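You operate a simulated robot arm through the tools that you are given. There is no shell and no other tool. Be economical: measure what you need, move in short steps, check, and stop when the job is done.

You are at the controls of a simulated two-armed robot. One attempt, no reset.

## Task
On the wooden table top, pour about 90 ml from the teal bottle into the jug, holding that steady with the other hand, and put the teal bottle back.

Only the result counts: the job must be done as asked and must still hold three seconds after the hand-in. Knocking over, shifting, dropping, spilling or breaking anything else fails it.

## Robot
Two 7-joint arms with two-finger parallel grippers on one trunk, on a base that drives. Base frame: it is fixed to the floor where the robot stands at the start and does not move with it; the origin is under the middle of the robot, x ahead of it, y to its left, z up; the surface under the hand at the start is at about z = 800. Lengths are in mm, angles in degrees, forces in N, time in s.
The left shoulder is at the start at [70, 134, 1201], the right one opposite. With the tool pointing down near the work surface each hand reaches from about 100 to 640 mm from the robot's upright axis, wherever it stands, measured 20 degrees to its own side. Payload 1.57 kg a hand.
Tool frame (each hand has its own): the origin (TCP) lies between the finger pads and is the grasp point; the fingertips stand 30 mm ahead of it; z points along the fingers, y is the line along which they close. The gripper opens to 80 mm. The fingers are 17 mm wide and 12 mm thick; the gripper's body (40 by 82 mm) begins 80 mm behind the TCP.
Orientation is told as [roll, pitch, yaw] about the base's x, y, z axes, in that order, counted from this pose: with the fingers straight down and closing along the base's y, the tool's x points along the base's -x, its y along +y and its z along -z.

## Interface
- The arms move only by the tool step_arm. It takes "left_series", "right_series" or both (then of equal length, played together; a hand with none holds still); each is text: rows parted by semicolons, each of 7 numbers parted by spaces: the shift along the tool's x, y, z in m, then the turn, a rotation vector about the tool's x, y, z in degrees, then the finger opening in m, from 0 to 0.08. In form: x y z rx ry rz grip; .... A call has 1 to 20 rows; each row shifts and turns the commanded pose from where the row before left it, along the tool's axes as they then stand. Rows are played at 5 a second. More than 50 mm and 8.6 degrees between two rows, or a gripper value outside its range, and nothing of the call is played. Where a pose cannot be reached the arm comes as near as it can. A force on the tool above 40 N (or 10 N above the force at the start of the call, whichever is more), or a blocked arm, ends the call early, and 0.2 s more pass. The fingers move at their own pace (about 153 mm/s each) and stop on an object; they squeeze with about 23 N. The grip force told is the motor's: it shows also when the fingers shut on nothing. Time passes only in rows, and 0.2 s behind the last, so rows that do not move let the fingers close. The reply holds the time, the measured pose of the TCP, the force on the tool along the base axes, the opening and the grip force, in the units named above and with some noise, with the torque about the TCP (base axes, N m) and any sound that the robot's microphone picked up.
- Cameras (640 x 400 px; columns grow to the right, rows downward): "scene" is now at [127.1, 2.6, 1430.3]; the picture's right is [0.10, -0.99, 0.00], its down [-0.66, -0.07, -0.75] and it looks along [0.74, 0.08, -0.67] (base axes); focal length 268 px, centre (320, 200). "left" rides on the left gripper at [72, 7, -122] in its tool frame; the picture's right is [-0.09, 1.00, 0.00], its down [-0.84, -0.08, -0.54] and it looks along [-0.54, -0.05, 0.84] (tool axes); focal length 238 px, centre (320, 200). "right" rides on the right gripper at [72, -7, -122] in its tool frame; the picture's right is [0.09, 1.00, 0.00], its down [-0.84, 0.08, -0.54] and it looks along [-0.54, 0.05, 0.84] (tool axes); focal length 238 px, centre (320, 200). There is no depth. A picture from a camera that has moved, and an enlarged one, comes with that camera's place and axes in the base frame and with its lens. The place of the scene camera against the robot may be out by one fixed shift of up to 18 mm in any direction.
- camera(camera): a new picture of that camera. It takes no simulated time.
- move_column(by): slides the trunk up (or, below 0, down) by that many mm; the arms and the scene camera ride with it, the base frame stays. It gives what a move gives, with no picture.
- base_move(legs): drives the robot by 1 to 6 legs, each [ahead, left, turn to the left] in mm, mm and degrees, along the robot's own axes; the way and the turn of a leg run together, so that a leg with both is an arc; at most 1500 mm and 180 degrees a leg. The arms and the cameras ride along, it lands a little off, and it stops where it bumps. It gives what a move gives.
- pan_tilt(pan, tilt): turns the head with the scene camera to pan (to the left, within 86 degrees either way) and tilt (down, from -29 to 69), counted from straight ahead of the robot. It gives what a move gives.
- zoom(camera, box): a new picture of the part [left, top, right, bottom] of that camera's present view, enlarged. It takes no simulated time.
- hand_in(): hands the job in; it is judged then, once.

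Go step by step. Nothing tells you exact positions but the pictures and the camera data: compare them with the known pose of the tool, close in by small moves and look again before you grip or let go. The budget is 120 turns and 92 pictures, counting those below and the enlarged ones. Unless the task says otherwise, let go and move clear before handing in, and close with one line.

The tools are called after "Emit:" as name(argument=value, ...) on one line, values as JSON. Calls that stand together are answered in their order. step_arm: Moves the arms, as the interface text tells. Its arguments: {"type":"object","properties":{"left_series":{"type":"string"},"right_series":{"type":"string"}},"required":[]} The other tools are called the same way: move_column (by) slides the trunk up or down; base_move (legs) drives the base; pan_tilt (pan, tilt) turns the head that bears the scene camera; camera (camera) takes a picture; zoom (camera, box) takes an enlarged picture of a part of a camera's view; hand_in () hands the job in.

At the start:

```text
clock: 0.0
left_ee_pos: [452.9, 155.4, 1207.3]
left_orientation: [-0.1, 0.0, 0.0]
left_force: [0.2, 1.0, 0.0]
left_moment: [-0.02, -0.01, -0.02]
left_width: 79.9
left_grip_force: 0.0
right_ee_pos: [426.0, -181.1, 1182.2]
right_orientation: [0.0, 0.0, 0.0]
right_force: [-0.8, -0.6, -0.4]
right_moment: [-0.01, 0.04, 0.0]
right_width: 80.1
right_grip_force: 0.1
trunk travel left (down, up): [-775.0, 165.0]
robot x, y, heading: [-0.3, 0.8, -0.1]
head pan, tilt: [5.8, 41.7]
```

scene: 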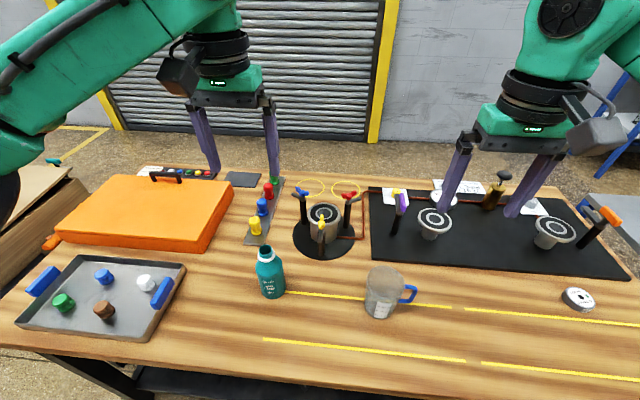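
right: 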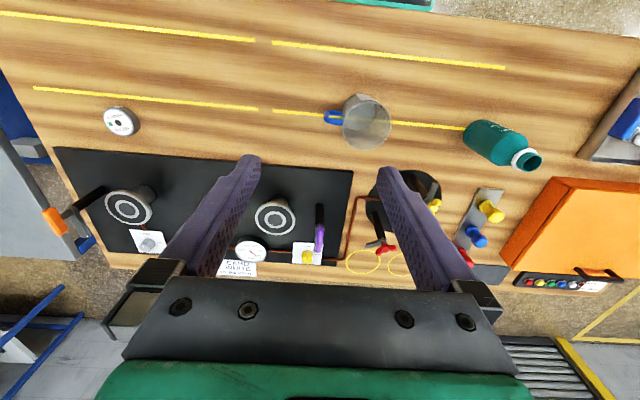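
left: 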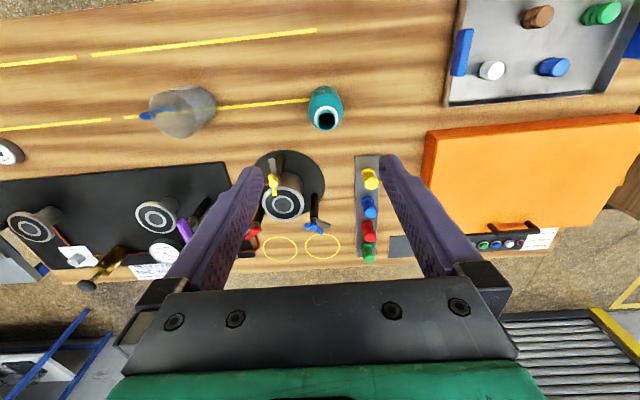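

The teal bottle stands near x≈460, y≈160 and the jug near x≈450, y≈-40, with its handle to the robot's right. I'll look closer at both first.

Emit:
zoom(camera="scene", box=[230, 220, 310, 310])

Emit:
zoom(camera="scene", box=[340, 240, 440, 330])

Emit:
zoom(camera="right", box=[310, 70, 560, 200])

Emit:
zoom(camera="left", box=[120, 60, 370, 190])

```text
4.44 times, centred on (270, 265) of scene
camera zoom: at [127.1, 2.6, 1430.3], right [0.1, -0.99, 0.0], down [-0.66, -0.07, -0.75], along [0.74, 0.08, -0.67], focal length 1193 px, centre (542, -89)
```

zoom: 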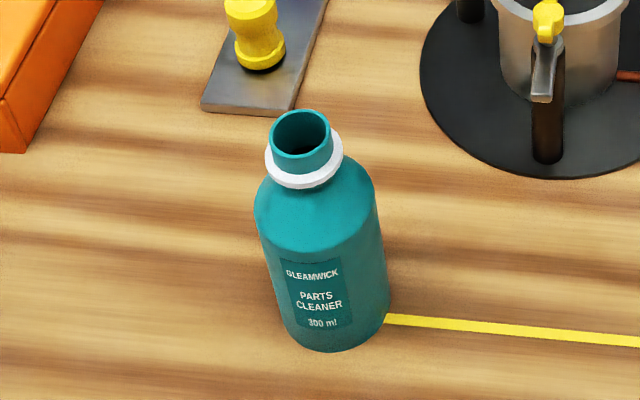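

```text
4.44 times, centred on (390, 285) of scene
camera zoom: at [127.1, 2.6, 1430.3], right [0.1, -0.99, 0.0], down [-0.66, -0.07, -0.75], along [0.74, 0.08, -0.67], focal length 1193 px, centre (9, -178)
```

zoom: 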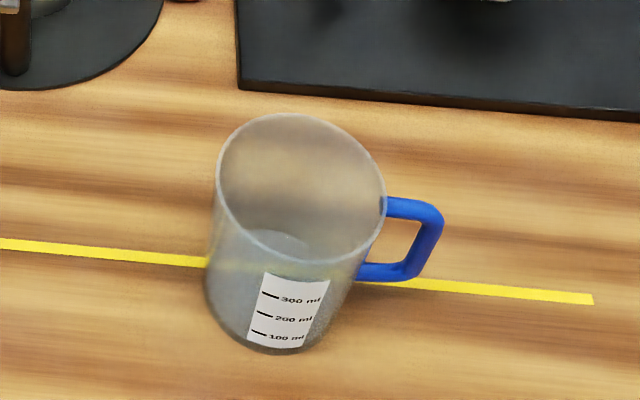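

```text
2.56 times, centred on (435, 135) of right
camera zoom: at [355.0, -187.5, 1305.1], right [-0.09, 1.0, 0.0], down [0.84, 0.08, 0.54], along [0.54, 0.05, -0.84], focal length 610 px, centre (26, 366)
```

zoom: 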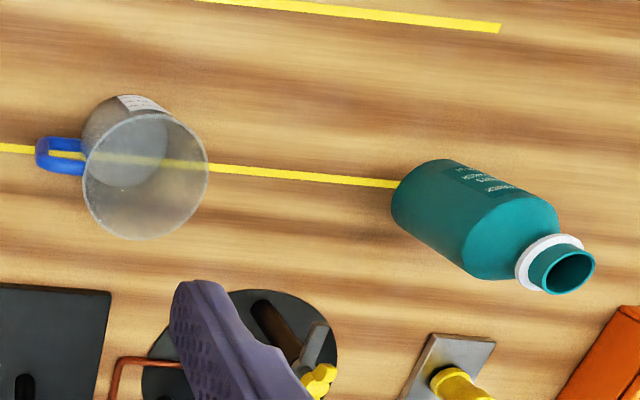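

```text
2.56 times, centred on (245, 125) of left
camera zoom: at [383.3, 161.6, 1327.7], right [0.09, 1.0, 0.0], down [0.84, -0.08, 0.54], along [0.54, -0.05, -0.84], focal length 610 px, centre (512, 392)
```

zoom: 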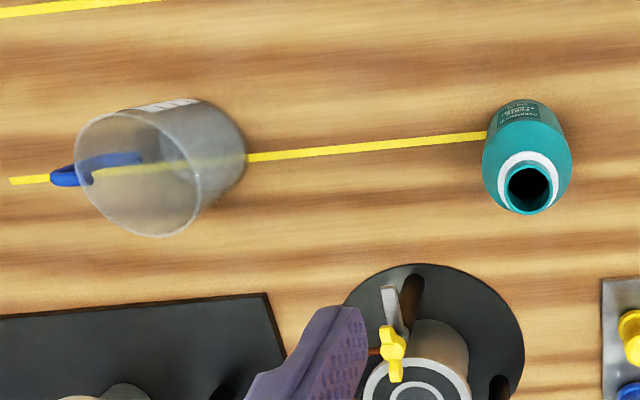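

The open bottle's mouth is near [480,163,954], with a body about 64 mm across. The jug rim centre is near [458,-100,903], 82 mm across, and the handle points to -y with its outer bar at y≈-167. The left hand will take the bottle with the tool 30° below horizontal, and the right hand will take the handle from above. First I'll bring both to pre-grasp poses.

Emit:
step_arm(left_series="0 0 0 0 -7.5 0 0.08;0 0 0 0 -7.5 0 0.08;0 0 0 0 -7.5 0 0.08;0 0 0 0 -7.5 0 0.08;0 0 0 0 -7.5 0 0.08;0 0 0 0 -7.5 0 0.08;0 0 0 0 -7.5 0 0.08;0 0 0 0 -7.5 0 0.08;0.04 0.0011 0.0119 0 0 0 0.08;0.04 0.0011 0.0119 0 0 0 0.08;0.04 0.0011 0.0119 0 0 0 0.08;0.04 0.0011 0.0119 0 0 0 0.08;0.04 0.0011 0.0119 0 0 0 0.08;0 0 0 0 0 0 0.08;0 0 0 0 0 0 0.08", right_series="0 0 0 0 0 -7.5 0.08;0 0 0 0 0 -7.5 0.08;0 0 0 0 0 -7.5 0.08;0 0 0 0 0 -7.5 0.08;0 0 0 0 0 -7.5 0.08;0 0 0 0 0 -7.5 0.08;0 0 0 0 0 -7.5 0.08;0 0 0 0 0 -7.5 0.08;0 0 0 0 0 -7.5 0.08;0 0 0 0 0 -7.5 0.08;0 0 0 0 0 -7.5 0.08;0 0 0 0 0 -7.5 0.08;-0.0053 -0.011 0.045 0 0 0 0.08;-0.0053 -0.011 0.045 0 0 0 0.08;-0.0053 -0.011 0.045 0 0 0 0.08")

```text
clock: 2.4
left_ee_pos: [441.8, 174.6, 1098.3]
left_orientation: [25.4, -58.4, -21.0]
left_force: [0.2, -0.4, 0.9]
left_moment: [-0.05, -0.01, -0.03]
left_width: 80.2
left_grip_force: 0.1
left hand out of reach, approached as far as the arm can: row 7, 8, 11
right_ee_pos: [268.2, -57.3, 1149.3]
right_orientation: [-0.2, 0.1, 80.6]
right_force: [0.3, 0.0, -0.3]
right_moment: [-0.02, -0.01, 0.0]
right_width: 80.0
right_grip_force: 0.0
right hand out of reach, approached as far as the arm can: row 5, 6, 7, 8, 9, 10, 11
trunk travel left (down, up): [-775.0, 165.0]
robot x, y, heading: [-0.9, -0.6, -0.0]
head pan, tilt: [5.8, 41.7]
stopped in row 11 (left hand): the arm was blocked; the commanded pose is now the measured one
```

Both wrists ran into limits up there. I'll work lower and further from the shoulders and correct the orientations as I go.

Emit:
step_arm(left_series="0.035 -0.010 0.0064 0 0 0 0.08;0.035 -0.010 0.0064 0 0 0 0.08;0.035 -0.010 0.0064 0 0 0 0.08;0.035 -0.010 0.0064 0 0 0 0.08;0.035 -0.010 0.0064 0 0 0 0.08;0 0 0 2.3 0 -4.3 0.08;0 0 0 2.3 0 -4.3 0.08;0 0 0 2.2 0 -4.2 0.08", right_series="0.0126 -0.0343 0.02 0 0 -1.5 0.08;0.0126 -0.0343 0.02 0 0 -1.5 0.08;0.0126 -0.0343 0.02 0 0 -1.5 0.08;0.0126 -0.0343 0.02 0 0 -1.5 0.08;0.0126 -0.0343 0.02 0 0 -1.5 0.08;0.0126 -0.0343 0.02 0 0 -1.5 0.08;0 0 0 0 0 0 0.08;0 0 0 0 0 0 0.08")

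```text
clock: 2.8
left_ee_pos: [431.0, 181.4, 1066.4]
left_orientation: [46.0, -52.4, -40.8]
left_force: [0.0, -0.3, 0.4]
left_moment: [0.04, -0.03, -0.01]
left_width: 79.9
left_grip_force: 0.1
right_ee_pos: [263.1, -58.1, 1126.4]
right_orientation: [-0.2, 0.0, 81.8]
right_force: [-0.7, -0.3, 0.9]
right_moment: [0.04, 0.0, 0.01]
right_width: 80.0
right_grip_force: 0.1
right hand out of reach, approached as far as the arm can: row 1, 2
trunk travel left (down, up): [-775.0, 165.0]
robot x, y, heading: [-0.6, -0.7, -0.1]
head pan, tilt: [5.8, 41.7]
stopped in row 2 (left hand): the arm was blocked; the commanded pose is now the measured one
```

The left wrist is stuck at a limit. I'll look at how both arms are posed.

Emit:
camera(camera="scene")

```text
84 pictures are left
camera scene: at [124.2, 3.0, 1430.6], right [0.1, -0.99, 0.0], down [-0.66, -0.07, -0.75], along [0.74, 0.08, -0.66], focal length 268 px, centre (320, 200)
```

scene: 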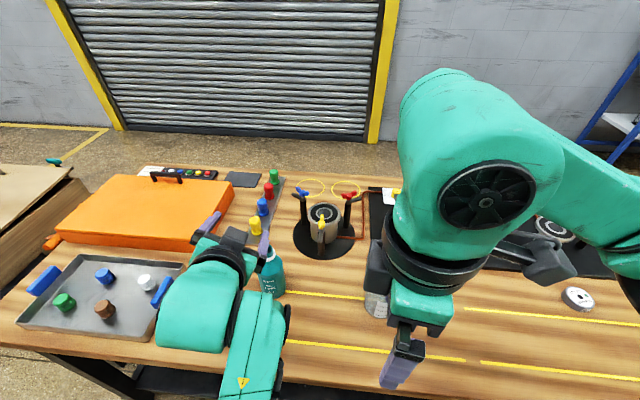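

I'll unwind both wrists and go for the mirrored posture: each hand leaning in from its own side.

Emit:
step_arm(left_series="0 0 0 0 7 -4.4 0.08;0 0 0 0 7 -4.4 0.08;0 0 0 0 7 -4.4 0.08;0 0 0 0 7 -4.4 0.08;0 0 0 0 7 -4.4 0.08;0 0 0 0 7 -4.4 0.08;0 0 0 0 0 0 0.08;0 0 0 0 0 0 0.08;0 0 0 0 0 0 0.08;0 0 0 0 0 0 0.08;0 0 0 0 0 0 0.08;0 0 0 0 0 0 0.08;0 0 0 0 0 0 0.08;0 0 0 0 0 0 0.08;0 0 0 0 0 0 0.08;0 0 0 0 0 0 0.08", right_series="0 0 0 0 0 7.5 0.08;0 0 0 0 0 7.5 0.08;0 0 0 0 0 7.5 0.08;0 0 0 0 0 7.5 0.08;0 0 0 0 0 7.5 0.08;0 0 0 0 0 7.5 0.08;0 0 0 0 0 7.5 0.08;0 0 0 0 0 7.5 0.08;0 0 0 0 0 7.5 0.08;0 0 0 0 0 7.5 0.08;0 0 0 0 0 7.5 0.08;-0.033 -0.03 0 0 0 0 0.08;-0.033 -0.03 0 0 0 0 0.08;-0.033 -0.03 0 0 0 0 0.08;-0.033 -0.03 0 0 0 0 0.08;-0.033 -0.03 0 0 0 0 0.08")

```text
clock: 3.5
left_ee_pos: [432.9, 207.7, 1058.4]
left_orientation: [41.6, -41.2, -26.7]
left_force: [0.4, -0.1, -0.1]
left_moment: [-0.01, 0.01, 0.0]
left_width: 79.9
left_grip_force: 0.0
right_ee_pos: [268.2, -57.9, 1127.3]
right_orientation: [-0.1, 0.0, 66.6]
right_force: [-0.6, 0.1, 0.2]
right_moment: [0.0, 0.03, 0.0]
right_width: 80.0
right_grip_force: 0.1
trunk travel left (down, up): [-775.0, 165.0]
robot x, y, heading: [-0.1, -3.5, 0.3]
head pan, tilt: [5.8, 41.7]
stopped in row 3 (left hand): the arm was blocked; the commanded pose is now the measured one
```

The base was nudged, so something is physically touching, perhaps the right arm that got pulled inward. I'll move the right arm back out on its own.

Emit:
step_arm(right_series="0 0 0 0 0 7.5 0.08;0 0 0 0 0 7.5 0.08;0 0 0 0 0 7.5 0.08;0 0 0 0 0 7.5 0.08;0 0 0 0 0 7.5 0.08;0 0 0 0 0 7.5 0.08;0 0 0 0 0 7.5 0.08;0 0 0 0 0 7.5 0.08;0 0 0 0 0 6.6 0.08;-0.033 -0.03 0 0 0 0 0.08;-0.033 -0.03 0 0 0 0 0.08;-0.033 -0.03 0 0 0 0 0.08;-0.033 -0.03 0 0 0 0 0.08;-0.033 -0.03 0 0 0 0 0.08")

Emit:
camera(camera="scene")

```text
clock: 6.5
left_ee_pos: [433.4, 206.8, 1058.0]
left_orientation: [41.6, -41.1, -26.7]
left_force: [-1.0, -0.2, 0.0]
left_moment: [-0.02, 0.0, 0.02]
left_width: 79.9
left_grip_force: 0.0
right_ee_pos: [431.7, -208.2, 1127.0]
right_orientation: [0.0, 0.0, 0.0]
right_force: [0.0, 0.3, 0.4]
right_moment: [0.0, 0.0, 0.03]
right_width: 80.3
right_grip_force: 0.1
trunk travel left (down, up): [-775.0, 165.0]
robot x, y, heading: [-0.3, -3.5, -0.2]
head pan, tilt: [5.8, 41.7]
```

```text
83 pictures are left
camera scene: at [128.0, 1.5, 1430.2], right [0.1, -0.99, 0.0], down [-0.66, -0.07, -0.75], along [0.74, 0.08, -0.67], focal length 268 px, centre (320, 200)
```

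scene: 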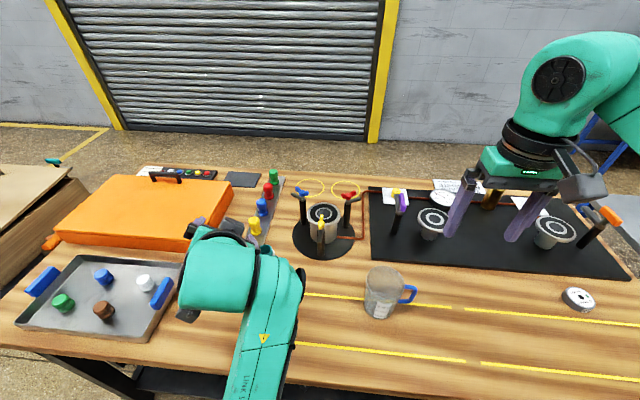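

The right arm is back to neutral. Now I'll bring the left tool back to straight down.

Emit:
step_arm(left_series="0 0 0 3.69 5.91 -1.21 0.08;0 0 0 3.69 5.91 -1.21 0.08;0 0 0 3.69 5.91 -1.21 0.08;0 0 0 3.69 5.91 -1.21 0.08;0 0 0 3.69 5.91 -1.21 0.08;0 0 0 3.69 5.91 -1.21 0.08;0 0 0 3.69 5.91 -1.21 0.08;0 0 0 3.69 5.91 -1.21 0.08;0 0 0 0 0 0 0.08")

Emit:
camera(camera="scene")

```text
clock: 7.2
left_ee_pos: [429.3, 246.6, 1054.6]
left_orientation: [36.3, -27.8, -17.6]
left_force: [-0.6, 0.6, 0.4]
left_moment: [-0.01, 0.01, 0.02]
left_width: 80.2
left_grip_force: 0.1
right_ee_pos: [432.2, -206.5, 1127.9]
right_orientation: [-0.2, -0.2, 0.1]
right_force: [-0.8, -0.6, 0.4]
right_moment: [0.02, 0.0, 0.0]
right_width: 79.9
right_grip_force: 0.1
trunk travel left (down, up): [-775.0, 165.0]
robot x, y, heading: [-0.4, -5.2, -0.0]
head pan, tilt: [5.8, 41.7]
stopped in row 3 (left hand): the arm was blocked; the commanded pose is now the measured one
```

```text
82 pictures are left
camera scene: at [127.7, 3.0, 1430.2], right [0.1, -0.99, 0.0], down [-0.66, -0.07, -0.75], along [0.74, 0.08, -0.67], focal length 268 px, centre (320, 200)
```

scene: 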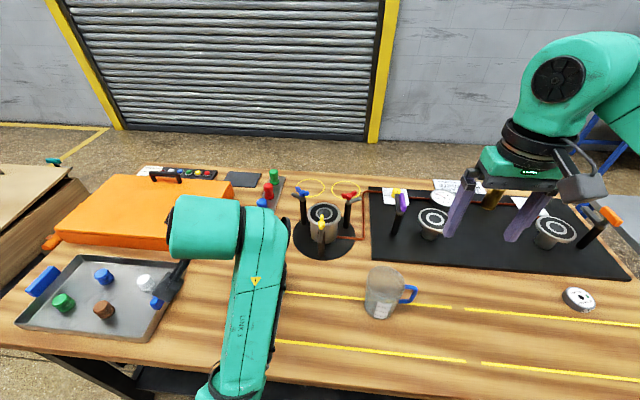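

The left arm moves by lurches, probably wrist or elbow limits. I'll back it along its own tool axis first and see whether it frees up.

Emit:
step_arm(left_series="0 0 -0.02 0 0 0 0.08;0 0 -0.02 0 0 0 0.08;0 0 -0.02 0 0 0 0.08;0 0 -0.02 0 0 0 0.08;0 0 -0.02 0 0 0 0.08;0 0 0 0 0 0 0.08")

```text
clock: 8.1
left_ee_pos: [391.7, 254.9, 1103.5]
left_orientation: [47.5, -23.6, -19.2]
left_force: [-0.4, 0.5, -0.4]
left_moment: [0.01, 0.0, 0.0]
left_width: 80.0
left_grip_force: 0.1
left hand out of reach, approached as far as the arm can: row 4
right_ee_pos: [430.8, -207.5, 1127.3]
right_orientation: [-0.1, -0.2, 0.1]
right_force: [0.6, -0.3, -0.4]
right_moment: [-0.01, 0.01, 0.01]
right_width: 80.2
right_grip_force: 0.1
trunk travel left (down, up): [-775.0, 165.0]
robot x, y, heading: [-2.1, -0.3, -0.2]
head pan, tilt: [5.8, 41.7]
stopped in row 4 (left hand): the arm was blocked; the commanded pose is now the measured one
```

I'll turn the head to see the left arm itself.

Emit:
pan_tilt(pan=50, tilt=50)

Emit:
camera(camera="scene")

Emit:
camera(camera="right")

```text
clock: 9.2
left_ee_pos: [392.6, 256.3, 1102.2]
left_orientation: [47.4, -23.7, -19.1]
left_force: [0.3, 0.0, 0.2]
left_moment: [0.03, 0.01, 0.06]
left_width: 80.2
left_grip_force: 0.1
right_ee_pos: [430.6, -207.3, 1129.1]
right_orientation: [0.0, -0.1, 0.1]
right_force: [0.3, -0.3, 0.4]
right_moment: [0.0, 0.01, 0.05]
right_width: 80.3
right_grip_force: 0.1
trunk travel left (down, up): [-775.0, 165.0]
robot x, y, heading: [-0.8, -1.0, 0.0]
head pan, tilt: [50.0, 50.0]
```

```text
81 pictures are left
camera scene: at [93.2, 52.9, 1418.7], right [0.77, -0.64, 0.0], down [-0.49, -0.59, -0.64], along [0.41, 0.49, -0.77], focal length 268 px, centre (320, 200)
```

scene: 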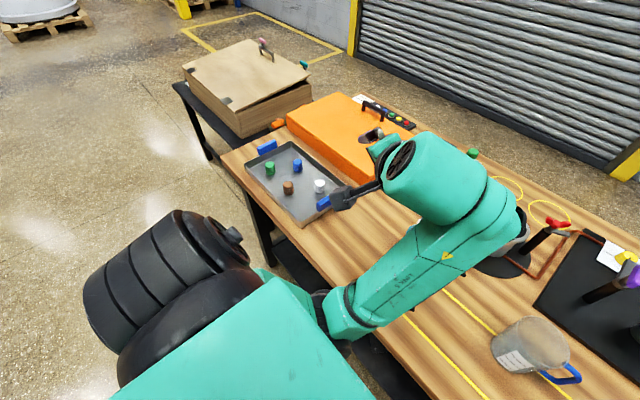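

```text
80 pictures are left
camera right: at [359.8, -213.4, 1250.4], right [-0.09, 1.0, 0.0], down [0.84, 0.08, 0.54], along [0.54, 0.05, -0.84], focal length 238 px, centre (320, 200)
```

right: 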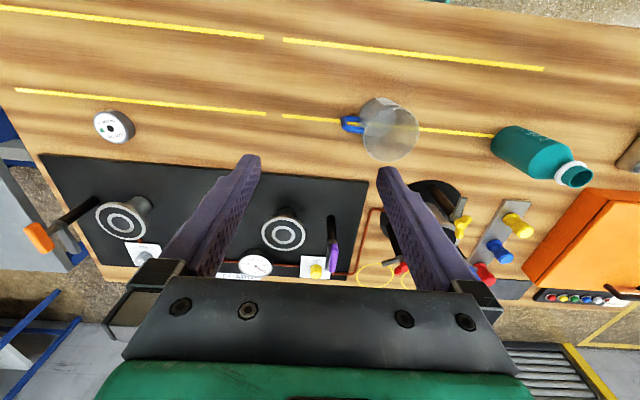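

The left wrist folded inward. I'll unfold it slowly: rotate back to neutral in small steps while reaching forward.

Emit:
step_arm(left_series="-0.005 0 0.003 3.03 2.13 -0.57 0.08;-0.005 0 0.003 3.03 2.13 -0.57 0.08;-0.005 0 0.003 3.03 2.13 -0.57 0.08;-0.005 0 0.003 3.03 2.13 -0.57 0.08;-0.005 0 0.003 3.03 2.13 -0.57 0.08;-0.005 0 0.003 3.03 2.13 -0.57 0.08;-0.005 0 0.003 3.03 2.13 -0.57 0.08;-0.005 0 0.003 3.03 2.13 -0.57 0.08;-0.005 0 0.003 3.03 2.13 -0.57 0.08;-0.005 0 0.003 3.03 2.13 -0.57 0.08;-0.005 0 0.003 3.03 2.13 -0.57 0.08;-0.005 0 0.003 3.03 2.13 -0.57 0.08;-0.005 0 0.003 3.03 2.13 -0.57 0.08;-0.005 0 0.003 3.03 2.13 -0.57 0.08")

Emit:
camera(camera="scene")

```text
clock: 9.9
left_ee_pos: [404.3, 290.2, 1113.1]
left_orientation: [45.7, -18.7, -12.9]
left_force: [0.0, -0.1, -0.1]
left_moment: [-0.02, -0.01, 0.01]
left_width: 80.0
left_grip_force: 0.1
right_ee_pos: [430.9, -208.0, 1127.6]
right_orientation: [-0.1, -0.1, 0.1]
right_force: [-0.1, -0.1, 0.0]
right_moment: [-0.03, 0.0, 0.06]
right_width: 79.8
right_grip_force: 0.0
trunk travel left (down, up): [-775.0, 165.0]
robot x, y, heading: [1.5, 0.8, -0.1]
head pan, tilt: [50.0, 50.0]
stopped in row 3 (left hand): the arm was blocked; the commanded pose is now the measured one
```

```text
79 pictures are left
camera scene: at [93.4, 53.0, 1418.6], right [0.77, -0.64, 0.0], down [-0.49, -0.59, -0.64], along [0.41, 0.49, -0.77], focal length 268 px, centre (320, 200)
```

scene: 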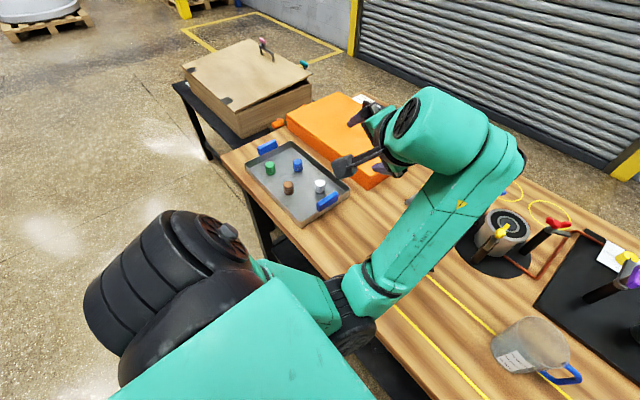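

It is unfolding, and the "blocked" stops come from lag. I'll go on with gentler steps.

Emit:
step_arm(left_series="0 0 0 1.6 0.9 -0.25 0.08;0 0 0 1.6 0.9 -0.25 0.08;0 0 0 1.6 0.9 -0.25 0.08;0 0 0 1.6 0.9 -0.25 0.08;0 0 0 1.6 0.9 -0.25 0.08;0 0 0 1.6 0.9 -0.25 0.08;0 0 0 1.6 0.9 -0.25 0.08;0 0 0 1.6 0.9 -0.25 0.08;0 0 0 1.6 0.9 -0.25 0.08;0 0 0 1.6 0.9 -0.25 0.08;0 0 0 1.6 0.9 -0.25 0.08;0 0 0 1.6 0.9 -0.25 0.08;0 0 0 1.6 0.9 -0.25 0.08;0 0 0 1.6 0.9 -0.25 0.08;0 0 0 1.6 0.9 -0.25 0.08;0 0 0 1.6 0.9 -0.25 0.08;0 0 0 1.6 0.9 -0.25 0.08;0 0 0 1.6 0.9 -0.25 0.08;0 0 0 1.6 0.9 -0.25 0.08;0 0 0 1.6 0.9 -0.25 0.08")

```text
clock: 14.2
left_ee_pos: [444.8, 349.0, 1073.9]
left_orientation: [10.8, -5.3, 0.1]
left_force: [0.1, -0.2, -0.3]
left_moment: [0.01, 0.0, 0.0]
left_width: 80.1
left_grip_force: 0.1
left hand out of reach, approached as far as the arm can: row 6, 7, 8, 9, 10, 11, 12, 13, 14, 15, 16, 17, 19
right_ee_pos: [430.4, -207.3, 1127.5]
right_orientation: [0.0, 0.0, 0.0]
right_force: [0.7, 0.0, 0.1]
right_moment: [0.01, -0.01, -0.02]
right_width: 80.0
right_grip_force: 0.0
trunk travel left (down, up): [-775.0, 165.0]
robot x, y, heading: [3.5, 1.0, 0.1]
head pan, tilt: [50.0, 50.0]
```

Left is nearly neutral. Now I'll test yawing both hands inward the mirrored way (left +90, right -90), slowly.

Emit:
step_arm(left_series="0 0 0.02 3.6 1.8 0 0.08;0 0 0.02 3.6 1.8 0 0.08;0 0 0.02 3.6 1.8 0 0.08;0 0 0.01 0 0 -5 0.08;0 0 0 0 0 -5 0.08;0 0 0 0 0 -5 0.08;0 0 0 0 0 -5 0.08;0 0 0 0 0 -5 0.08;0 0 0 0 0 -5 0.08;0 0 0 0 0 -5 0.08;0 0 0 0 0 -5 0.08;0 0 0 0 0 -5 0.08;0 0 0 0 0 -5 0.08;0 0 0 0 0 -5 0.08", right_series="0 -0.03 0.03 0 0 0 0.08;0 -0.03 0.03 0 0 0 0.08;0 -0.03 0.03 0 0 0 0.08;0 0 0 0 0 5 0.08;0 0 0 0 0 5 0.08;0 0 0 0 0 5 0.08;0 0 0 0 0 5 0.08;0 0 0 0 0 5 0.08;0 0 0 0 0 5 0.08;0 0 0 0 0 5 0.08;0 0 0 0 0 5 0.08;0 0 0 0 0 5 0.08;0 0 0 0 0 5 0.08;0 0 0 0 0 5 0.08")

```text
clock: 17.1
left_ee_pos: [448.2, 354.6, 1006.3]
left_orientation: [0.1, 0.2, 55.7]
left_force: [-0.4, -0.8, -0.2]
left_moment: [-0.03, 0.01, 0.03]
left_width: 80.0
left_grip_force: 0.0
right_ee_pos: [429.7, -297.6, 1038.0]
right_orientation: [0.2, -0.1, -54.8]
right_force: [0.2, -0.4, -0.2]
right_moment: [0.02, -0.01, 0.03]
right_width: 79.8
right_grip_force: 0.1
trunk travel left (down, up): [-775.0, 165.0]
robot x, y, heading: [1.2, -0.6, -0.3]
head pan, tilt: [50.0, 50.0]
```

Clean motion this way. I'll finish the yaw and lean each hand in from its side.

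Emit:
step_arm(left_series="0 0 0 0 0 -4.9 0.08;0 0 0 0 0 -4.9 0.08;0 0 0 0 0 -4.9 0.08;0 0 0 0 0 -4.9 0.08;0 0 0 0 0 -4.9 0.08;0 0 0 0 0 -4.9 0.08;0 0 0 0 0 -4.9 0.08;0 0 0 0 5 0 0.08;0 0 0 0 5 0 0.08;0 0 0 0 5 0 0.08;0 0 0 0 5 0 0.08;0 0 0 0 5 0 0.08;0 0 0 0 5 0 0.08;0 0 0 0 5 0 0.08;0 0 0 0 5 0 0.08;0 0 0 0 5 0 0.08;0 0 0 0 5 0 0.08;0 0 0 0 5 0 0.08;0 0 0 0 5 0 0.08", right_series="0 0 0 0 0 5 0.08;0 0 0 0 0 5 0.08;0 0 0 0 0 5 0.08;0 0 0 0 0 5 0.08;0 0 0 0 0 5 0.08;0 0 0 0 0 5 0.08;0 0 0 0 0 5 0.08;0 0 0 0 5 0 0.08;0 0 0 0 5 0 0.08;0 0 0 0 5 0 0.08;0 0 0 0 5 0 0.08;0 0 0 0 5 0 0.08;0 0 0 0 5 0 0.08;0 0 0 0 5 0 0.08;0 0 0 0 5 0 0.08;0 0 0 0 0 0 0.08;0 0 0 0 0 0 0.08;0 0 0 0 0 0 0.08;0 0 0 0 0 0 0.08")

Emit:
pan_tilt(pan=5.8, tilt=45)

Emit:
camera(camera="scene")

```text
clock: 21.1
left_ee_pos: [448.7, 355.1, 1006.0]
left_orientation: [0.0, 60.2, 89.9]
left_force: [-0.2, 0.2, -0.9]
left_moment: [-0.02, 0.02, 0.01]
left_width: 80.2
left_grip_force: 0.1
right_ee_pos: [431.5, -296.4, 1038.1]
right_orientation: [0.1, 40.0, -89.7]
right_force: [0.6, 0.0, -0.7]
right_moment: [0.0, 0.01, 0.0]
right_width: 79.9
right_grip_force: 0.1
trunk travel left (down, up): [-775.0, 165.0]
robot x, y, heading: [-0.0, 1.6, -0.3]
head pan, tilt: [50.0, 50.0]
```

```text
clock: 22.3
left_ee_pos: [448.0, 355.0, 1006.0]
left_orientation: [0.1, 60.1, 90.1]
left_force: [-0.2, -0.3, -0.8]
left_moment: [0.03, 0.03, 0.01]
left_width: 79.7
left_grip_force: 0.0
right_ee_pos: [430.9, -297.6, 1038.1]
right_orientation: [0.1, 39.9, -89.9]
right_force: [-0.3, -0.5, 0.6]
right_moment: [-0.02, 0.02, -0.02]
right_width: 79.8
right_grip_force: 0.0
trunk travel left (down, up): [-775.0, 165.0]
robot x, y, heading: [1.4, 0.7, -0.0]
head pan, tilt: [5.8, 45.0]
```

```text
78 pictures are left
camera scene: at [124.5, 2.6, 1425.5], right [0.1, -0.99, 0.0], down [-0.7, -0.07, -0.71], along [0.7, 0.07, -0.71], focal length 268 px, centre (320, 200)
```

scene: 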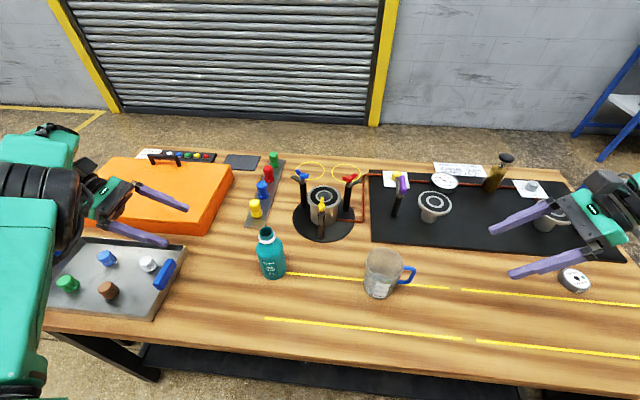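

Both hands are posed as wanted. Next I'll go to the pre-grasps: left at about (480,258,923), right at about (459,-252,936).

Emit:
step_arm(left_series="-0.0047 -0.0064 0.0251 0 0 0 0.08;-0.0047 -0.0064 0.0251 0 0 0 0.08;-0.0047 -0.0064 0.0251 0 0 0 0.08;-0.0047 -0.0064 0.0251 0 0 0 0.08;-0.0047 -0.0064 0.0251 0 0 0 0.08;0 0 0 0 0 0 0.08;0 0 0 0 0 0 0.08", right_series="0 0 0 0 5 0 0.08;0 0 0 0 5 0 0.08;-0.0122 0.007 0.0251 0 0 0 0.08;-0.0122 0.007 0.0251 0 0 0 0.08;-0.0122 0.007 0.0251 0 0 0 0.08;-0.0122 0.007 0.0251 0 0 0 0.08;0 0 0 0 0 0 0.08")

Emit:
camera(camera="left")

Emit:
camera(camera="right")

Emit:
camera(camera="scene")

```text
clock: 23.9
left_ee_pos: [481.6, 259.2, 923.8]
left_orientation: [-0.1, 60.1, 90.0]
left_force: [-0.2, -0.8, -0.5]
left_moment: [0.0, -0.02, -0.01]
left_width: 80.0
left_grip_force: 0.0
right_ee_pos: [459.8, -251.5, 936.2]
right_orientation: [0.3, 50.0, -89.8]
right_force: [0.4, -0.9, -0.5]
right_moment: [-0.01, -0.01, 0.01]
right_width: 80.0
right_grip_force: 0.0
trunk travel left (down, up): [-775.0, 165.0]
robot x, y, heading: [5.9, 2.2, -0.2]
head pan, tilt: [5.8, 45.0]
```

```text
77 pictures are left
camera left: at [475.1, 328.9, 1045.6], right [-1.0, 0.05, -0.08], down [0.08, 0.89, -0.46], along [0.05, -0.46, -0.89], focal length 238 px, centre (320, 200)
```

left: 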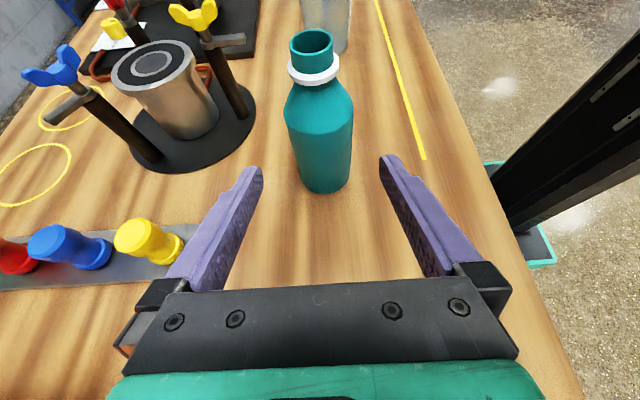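

```text
76 pictures are left
camera right: at [454.5, -298.1, 1070.8], right [1.0, 0.06, 0.07], down [0.08, -0.95, -0.29], along [0.05, 0.3, -0.95], focal length 238 px, centre (320, 200)
```

right: 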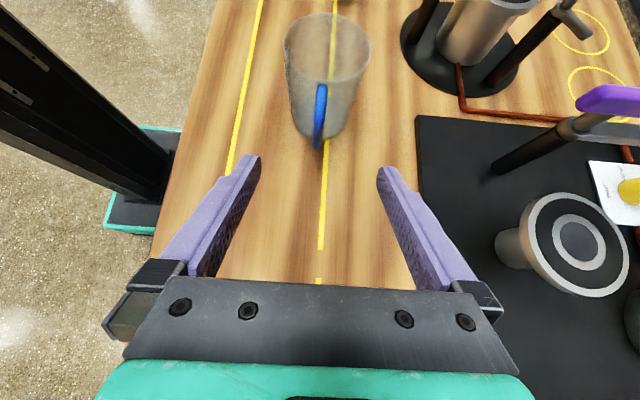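

```text
75 pictures are left
camera scene: at [124.2, 2.0, 1425.6], right [0.1, -0.99, 0.0], down [-0.7, -0.07, -0.71], along [0.7, 0.07, -0.71], focal length 268 px, centre (320, 200)
```

scene: 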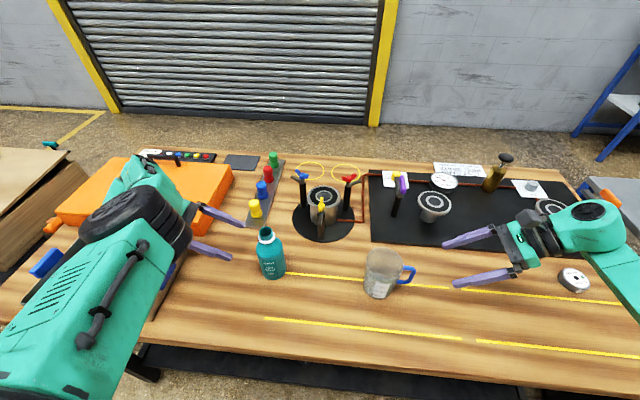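

The camera geometry confirms the bottle axis at x≈480.5, y≈163 and the handle plane at x≈460. I'll close in along the tool axes without gripping yet.

Emit:
step_arm(left_series="0 0.0002 0.0185 0 0 0 0.08;0 0.0002 0.0185 0 0 0 0.08;0 0.0002 0.0185 0 0 0 0.08;0 0.0002 0.0185 0 0 0 0.08;0 0.0002 0.0185 0 0 0 0.08;0 0 0.0185 0 0 0 0.08;0 0 0 0 0 0 0.08", right_series="0 0 0.0165 0 0 0 0.08;0 0 0.0165 0 0 0 0.08;0 0 0.0165 0 0 0 0.08;0 0 0.0165 0 0 0 0.08;0 0 0.0165 0 0 0 0.08;0 0 0.0165 0 0 0 0.08;0 0 0 0 0 0 0.08")

Emit:
camera(camera="left")

Emit:
camera(camera="right")

Emit:
zoom(camera="scene", box=[200, 200, 520, 340])

```text
clock: 25.5
left_ee_pos: [479.6, 163.0, 868.3]
left_orientation: [0.1, 60.1, 90.0]
left_force: [0.0, -0.2, 0.1]
left_moment: [0.0, -0.01, 0.01]
left_width: 80.0
left_grip_force: 0.0
right_ee_pos: [460.4, -177.1, 872.2]
right_orientation: [0.2, 49.9, -89.6]
right_force: [0.1, 0.4, 0.0]
right_moment: [0.04, -0.01, 0.04]
right_width: 80.0
right_grip_force: 0.0
trunk travel left (down, up): [-775.0, 165.0]
robot x, y, heading: [-2.4, 1.5, -0.0]
head pan, tilt: [5.8, 45.0]
```

```text
74 pictures are left
camera left: at [473.9, 232.3, 989.5], right [-1.0, 0.05, -0.08], down [0.08, 0.89, -0.46], along [0.05, -0.46, -0.89], focal length 238 px, centre (320, 200)
```

left: 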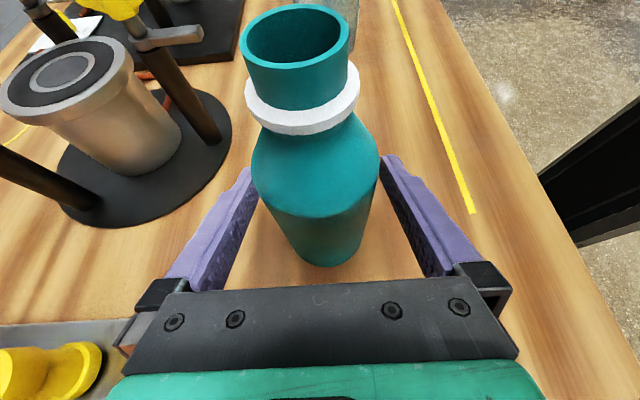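

```text
73 pictures are left
camera right: at [454.8, -223.0, 1007.0], right [1.0, 0.06, 0.07], down [0.08, -0.95, -0.29], along [0.05, 0.3, -0.95], focal length 238 px, centre (320, 200)
```

right: 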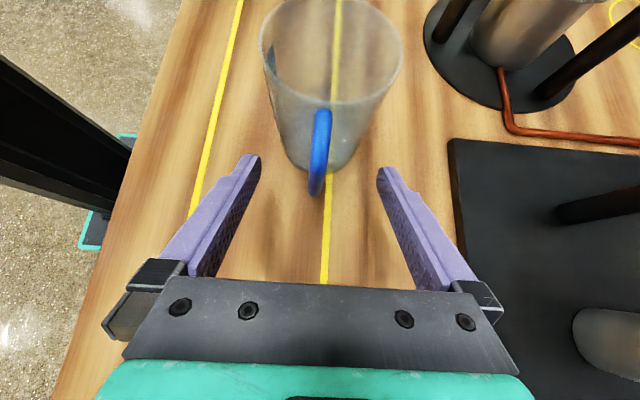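

```text
2.00 times, centred on (360, 270) of scene
camera zoom: at [124.5, 2.4, 1425.6], right [0.1, -0.99, 0.0], down [-0.7, -0.07, -0.71], along [0.7, 0.07, -0.71], focal length 537 px, centre (240, 60)
```

zoom: 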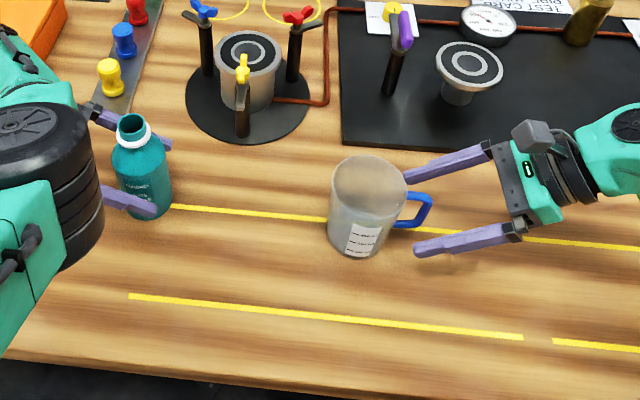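

Both objects sit centred between the fingers. I'll close both grippers.

Emit:
step_arm(left_series="0 0 0 0 0 0 0.06;0 0 0 0 0 0 0.05;0 0 0 0 0 0 0.04;0 0 0 0 0 0 0.04", right_series="0 0 0 0 0 0 0.03;0 0 0 0 0 0 0.018;0 0 0 0 0 0 0;0 0 0 0 0 0 0")

Emit:
camera(camera="right")

Emit:
zoom(camera="scene", box=[200, 200, 520, 340])

```text
clock: 26.5
left_ee_pos: [478.5, 162.2, 868.4]
left_orientation: [0.1, 60.1, 90.0]
left_force: [0.3, -0.6, -0.4]
left_moment: [-0.04, -0.03, -0.01]
left_width: 57.9
left_grip_force: 23.1
right_ee_pos: [460.6, -176.8, 873.1]
right_orientation: [0.2, 50.0, -89.7]
right_force: [-0.2, 0.9, 0.1]
right_moment: [0.05, -0.04, -0.01]
right_width: 11.2
right_grip_force: 23.0
trunk travel left (down, up): [-775.0, 165.0]
robot x, y, heading: [-3.1, -0.7, 0.1]
head pan, tilt: [5.8, 45.0]
```

```text
71 pictures are left
camera right: at [455.0, -223.3, 1007.0], right [1.0, 0.06, 0.07], down [0.08, -0.95, -0.29], along [0.05, 0.3, -0.95], focal length 238 px, centre (320, 200)
```

right: 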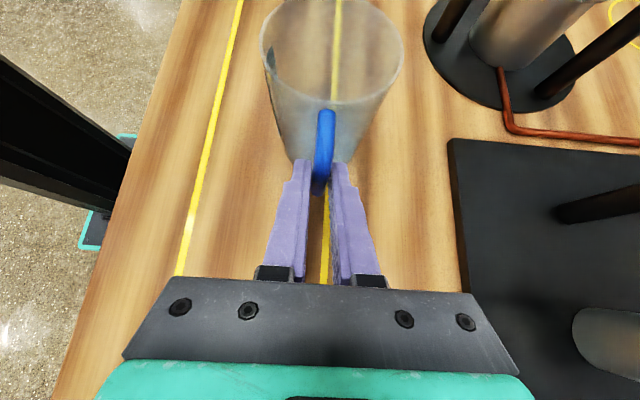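

```text
2.00 times, centred on (360, 270) of scene
camera zoom: at [124.7, 2.1, 1425.5], right [0.1, -0.99, 0.0], down [-0.7, -0.07, -0.71], along [0.7, 0.07, -0.71], focal length 537 px, centre (240, 60)
```

zoom: 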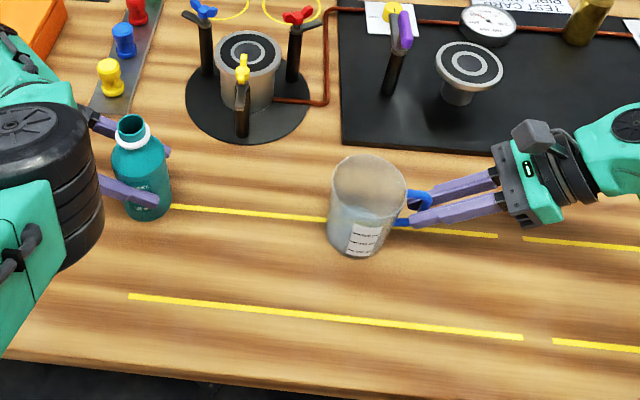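

Both are gripped (bottle 58 mm wide, handle 11 mm) and the jug hasn't moved. I'll lift the bottle straight up and weigh it.

Emit:
step_arm(left_series="0.0078 0 -0.0045 0 0 0 0.04;0.0156 0 -0.009 0 0 0 0.04;0.0156 0 -0.009 0 0 0 0.04;0.0156 0 -0.009 0 0 0 0.04;0.0156 0 -0.009 0 0 0 0.04;0.0078 0 -0.0045 0 0 0 0.04;0 0 0 0 0 0 0.04;0 0 0 0 0 0 0.04;0 0 0 0 0 0 0.04")

Emit:
step_arm(left_series="0 0 0 0 0 0 0.04")

Emit:
step_arm(left_series="0 0 0 0 0 0 0.04")

Emit:
step_arm(left_series="0 0 0 0 0 0 0.04")

Emit:
camera(camera="left")

```text
clock: 28.5
left_ee_pos: [479.7, 163.0, 957.4]
left_orientation: [0.2, 60.1, 90.0]
left_force: [0.2, -0.4, -2.6]
left_moment: [0.0, 0.04, 0.02]
left_width: 57.9
left_grip_force: 22.7
right_ee_pos: [462.0, -175.6, 873.5]
right_orientation: [0.2, 49.9, -89.7]
right_force: [-1.0, 0.0, 0.8]
right_moment: [0.05, 0.01, 0.0]
right_width: 11.2
right_grip_force: 23.6
trunk travel left (down, up): [-775.0, 165.0]
robot x, y, heading: [-0.1, 0.0, 0.1]
head pan, tilt: [5.8, 45.0]
```

```text
clock: 28.9
left_ee_pos: [480.2, 162.6, 958.1]
left_orientation: [0.1, 60.1, 90.0]
left_force: [-0.1, -0.1, -1.1]
left_moment: [0.0, -0.02, -0.01]
left_width: 57.9
left_grip_force: 22.8
right_ee_pos: [461.2, -176.6, 872.9]
right_orientation: [0.1, 49.9, -89.7]
right_force: [0.2, 0.1, 1.7]
right_moment: [0.02, 0.05, -0.01]
right_width: 11.3
right_grip_force: 22.7
trunk travel left (down, up): [-775.0, 165.0]
robot x, y, heading: [0.6, -0.7, -0.0]
head pan, tilt: [5.8, 45.0]
```

```text
clock: 29.3
left_ee_pos: [479.7, 163.6, 958.0]
left_orientation: [0.1, 60.1, 90.0]
left_force: [0.0, -0.6, -3.0]
left_moment: [0.02, 0.0, 0.0]
left_width: 57.7
left_grip_force: 23.0
right_ee_pos: [460.9, -175.8, 872.4]
right_orientation: [0.1, 49.9, -89.7]
right_force: [0.5, -0.5, 0.9]
right_moment: [0.04, 0.01, 0.0]
right_width: 11.4
right_grip_force: 22.5
trunk travel left (down, up): [-775.0, 165.0]
robot x, y, heading: [1.2, 2.1, 0.0]
head pan, tilt: [5.8, 45.0]
```

```text
clock: 29.7
left_ee_pos: [479.9, 162.8, 957.6]
left_orientation: [0.1, 60.1, 90.0]
left_force: [-0.1, 0.0, -2.1]
left_moment: [0.04, 0.0, 0.03]
left_width: 57.9
left_grip_force: 23.1
right_ee_pos: [461.0, -176.2, 873.7]
right_orientation: [0.1, 49.8, -89.8]
right_force: [0.1, -0.4, 0.3]
right_moment: [0.05, 0.03, -0.01]
right_width: 11.2
right_grip_force: 23.6
trunk travel left (down, up): [-775.0, 165.0]
robot x, y, heading: [0.6, -2.9, -0.1]
head pan, tilt: [5.8, 45.0]
```

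```text
69 pictures are left
camera left: at [474.3, 232.9, 1079.2], right [-1.0, 0.05, -0.08], down [0.08, 0.89, -0.46], along [0.05, -0.46, -0.89], focal length 238 px, centre (320, 200)
```

left: 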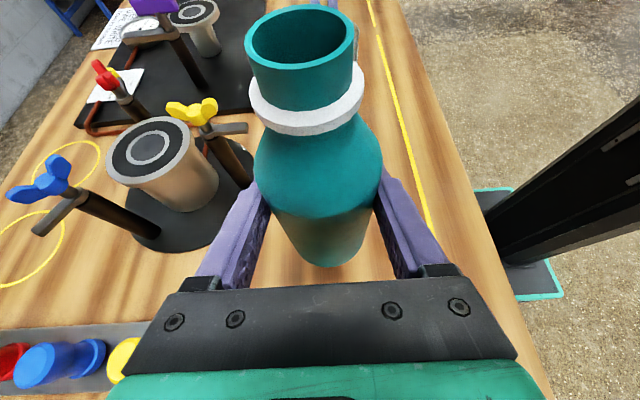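

The bottle weighs about 2.2 N, so perhaps 180 ml is inside. Now I'll carry it beside the jug, above the rim, and tilt to 50°.

Emit:
step_arm(left_series="0.0099 0.0026 0.0171 0 0 0 0.04;0.0099 0.0026 0.0171 0 0 0 0.04;0.0099 0.0026 0.0171 0 0 0 0.04;0.0099 0.0026 0.0171 0 0 0 0.04;0.0099 0.0026 0.0171 0 0 0 0.04;0.0099 0.0026 0.0171 0 0 0 0.04;0.0099 0.0026 0.0171 0 0 0 0.04;0.0099 0.0026 0.0171 0 0 0 0.04;0 0 0 0 -5 0 0.04;0 0 0 0 -5 0 0.04;0 0 0 0 -5 0 0.04;0 0 0 0 -5 0 0.04;0 0 0 0 -5 0 0.04;0 0 0 0 -5 0 0.04;0 0 0 0 -5 0 0.04;0 0 0 0 -5 0 0.04;0 0 0 0 -5 0 0.04;0 0 0 0 -5 0 0.04")

Emit:
camera(camera="scene")

Emit:
camera(camera="right")

```text
clock: 33.5
left_ee_pos: [578.6, 108.3, 930.9]
left_orientation: [0.2, 10.1, 89.9]
left_force: [-0.7, 0.0, -2.3]
left_moment: [-0.03, 0.01, 0.01]
left_width: 57.7
left_grip_force: 23.0
left hand out of reach, approached as far as the arm can: row 6, 7, 8, 9, 10, 11, 12, 13, 14, 15, 16, 17, 18
right_ee_pos: [461.1, -177.6, 872.3]
right_orientation: [0.1, 49.9, -89.6]
right_force: [0.2, -0.2, 1.1]
right_moment: [0.01, 0.03, 0.01]
right_width: 11.2
right_grip_force: 23.3
trunk travel left (down, up): [-775.0, 165.0]
robot x, y, heading: [-2.7, -2.1, -0.0]
head pan, tilt: [5.8, 45.0]
```

```text
68 pictures are left
camera scene: at [124.9, 2.2, 1425.5], right [0.1, -0.99, 0.0], down [-0.7, -0.07, -0.71], along [0.7, 0.07, -0.71], focal length 268 px, centre (320, 200)
```

scene: 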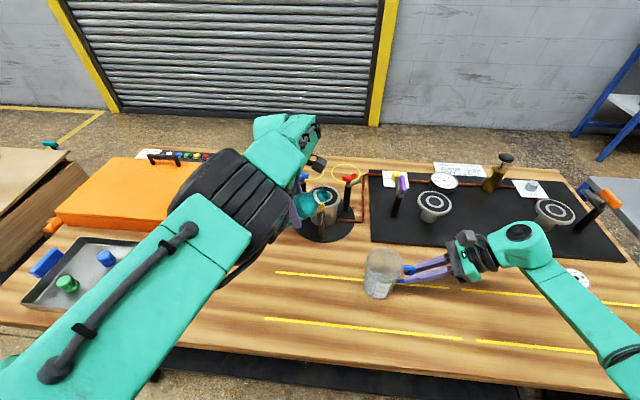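

```text
67 pictures are left
camera right: at [455.2, -223.2, 1006.9], right [1.0, 0.06, 0.07], down [0.08, -0.95, -0.29], along [0.05, 0.3, -0.95], focal length 238 px, centre (320, 200)
```

right: 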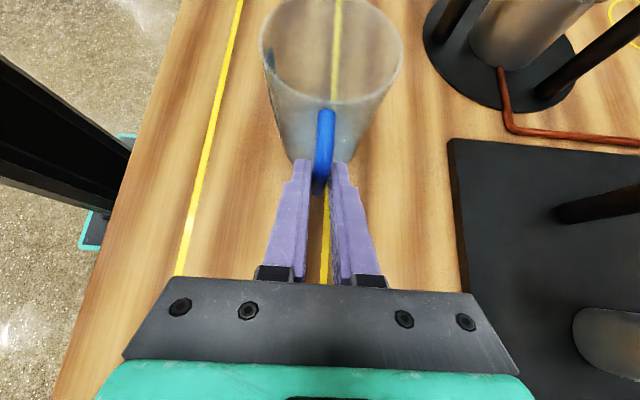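

At yaw 90 the left hand can't come that far inward, so the arm slid to (578,108). Nothing has been touched or spilled. I'll turn the hand to yaw 50, so the pour comes from the far-left side of the jug, which should be within reach.

Emit:
step_arm(left_series="0 0 0 -0.85 0 4.92 0.04;0 0 0 -0.85 0 4.92 0.04;0 0 0 -0.85 0 4.92 0.04;0 0 0 -0.85 0 4.92 0.04;0 0 0 -0.85 0 4.92 0.04;0 0 0 -0.85 0 4.92 0.04;0 0 0 -0.85 0 4.92 0.04;0 0 0 -0.85 0 4.92 0.04;0 0 0 0 0 0 0.04")

Emit:
camera(camera="scene")

```text
clock: 35.5
left_ee_pos: [577.8, 108.0, 930.0]
left_orientation: [-0.1, 10.0, 49.9]
left_force: [0.3, 0.2, -2.3]
left_moment: [-0.05, 0.05, 0.0]
left_width: 57.4
left_grip_force: 23.2
right_ee_pos: [461.0, -176.6, 872.0]
right_orientation: [0.2, 50.1, -89.7]
right_force: [-0.4, -0.4, 1.7]
right_moment: [0.03, 0.06, 0.01]
right_width: 11.4
right_grip_force: 23.1
trunk travel left (down, up): [-775.0, 165.0]
robot x, y, heading: [1.2, 1.9, 0.3]
head pan, tilt: [5.8, 45.0]
```

```text
66 pictures are left
camera scene: at [125.0, 2.3, 1425.5], right [0.1, -0.99, 0.0], down [-0.7, -0.07, -0.71], along [0.7, 0.07, -0.71], focal length 268 px, centre (320, 200)
```

scene: 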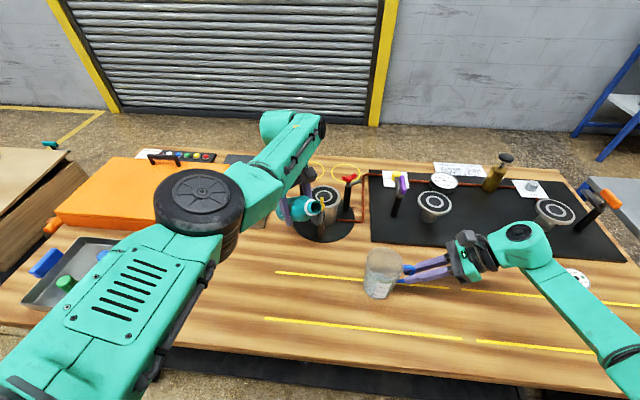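

That worked exactly. I'll bring it to the standoff at (548,4,955).

Emit:
step_arm(left_series="0.0036 0 -0.0197 0 0 0 0.04;0.0164 -0.0073 0.0022 0 0 0 0.04;0.0164 -0.0073 0.0022 0 0 0 0.04;0.0164 -0.0073 0.0022 0 0 0 0.04;0.0164 -0.0073 0.0022 0 0 0 0.04;0.0164 -0.0073 0.0022 0 0 0 0.04;0.0164 -0.0073 0.0022 0 0 0 0.04;0 0 0 0 0 0 0.04")

Emit:
camera(camera="scene")

```text
clock: 36.5
left_ee_pos: [572.0, 89.0, 949.8]
left_orientation: [0.5, 8.8, 53.3]
left_force: [4.8, 17.5, -11.3]
left_moment: [0.65, 0.14, 0.52]
left_width: 57.7
left_grip_force: 23.0
left hand out of reach, approached as far as the arm can: row 3
right_ee_pos: [464.3, -172.0, 872.1]
right_orientation: [0.0, 50.0, -89.7]
right_force: [0.0, 0.2, 0.6]
right_moment: [0.16, -0.02, -0.04]
right_width: 11.1
right_grip_force: 22.8
trunk travel left (down, up): [-775.0, 165.0]
robot x, y, heading: [-2.1, 1.2, 0.4]
head pan, tilt: [5.8, 45.0]
stopped in row 5 (left hand): the force on the tool passed its limit at 60 N (the readings are from after the stop); the commanded pose is now the measured one
```

```text
65 pictures are left
camera scene: at [127.5, 5.2, 1425.0], right [0.11, -0.99, 0.0], down [-0.7, -0.08, -0.71], along [0.7, 0.07, -0.71], focal length 268 px, centre (320, 200)
```

scene: 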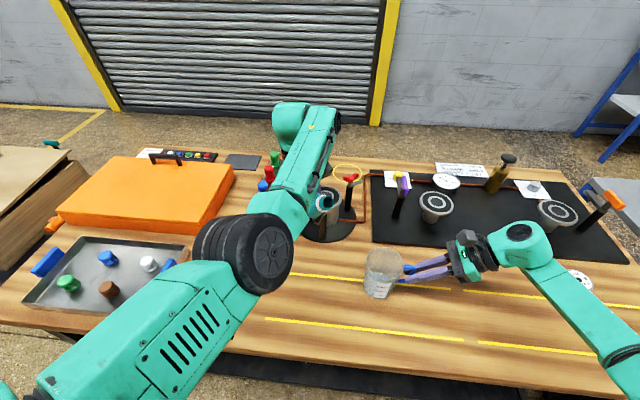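

Contact: the left tool met something with about 60 N. I'll look closely before moving any more.

Emit:
zoom(camera="scene", box=[220, 80, 420, 320])

Emit:
camera(camera="left")

Emit:
camera(camera="right")

```text
1.67 times, centred on (320, 200) of scene
camera zoom: at [127.5, 5.2, 1425.0], right [0.11, -0.99, 0.0], down [-0.7, -0.08, -0.71], along [0.7, 0.07, -0.71], focal length 447 px, centre (320, 200)
```

zoom: 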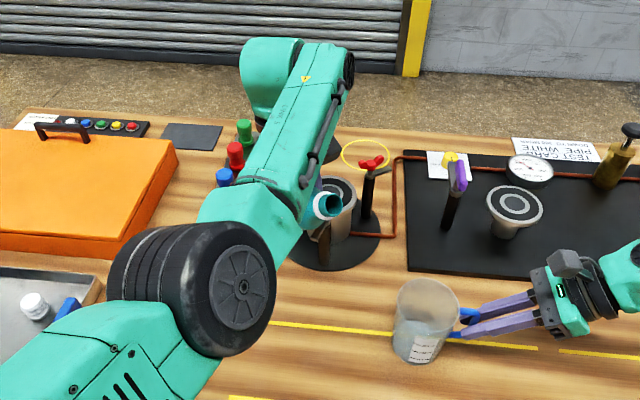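

```text
63 pictures are left
camera left: at [538.1, 48.7, 1079.6], right [-0.74, 0.67, 0.0], down [0.61, 0.68, 0.41], along [0.28, 0.3, -0.91], focal length 238 px, centre (320, 200)
```

left: 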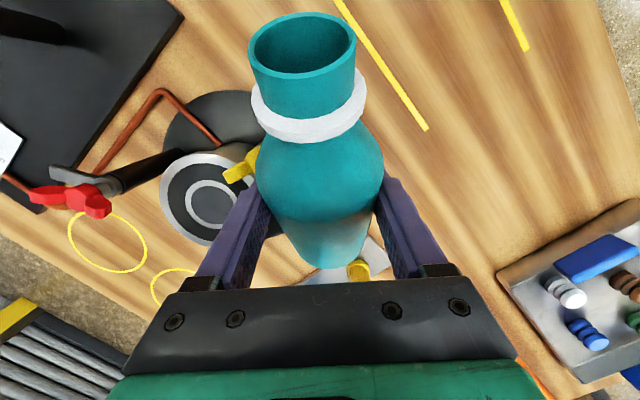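

```text
62 pictures are left
camera right: at [458.1, -219.9, 1006.8], right [1.0, 0.07, 0.07], down [0.08, -0.95, -0.29], along [0.05, 0.3, -0.95], focal length 238 px, centre (320, 200)
```

right: 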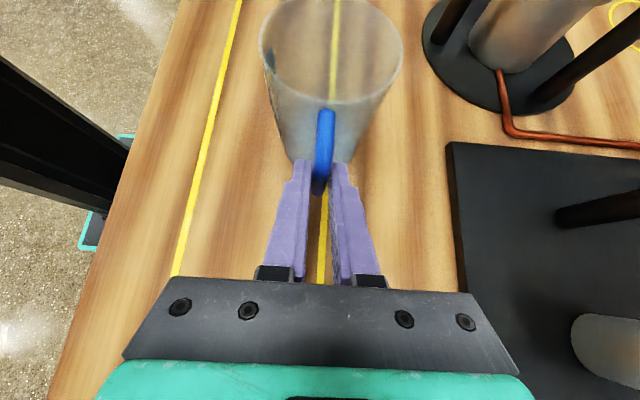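

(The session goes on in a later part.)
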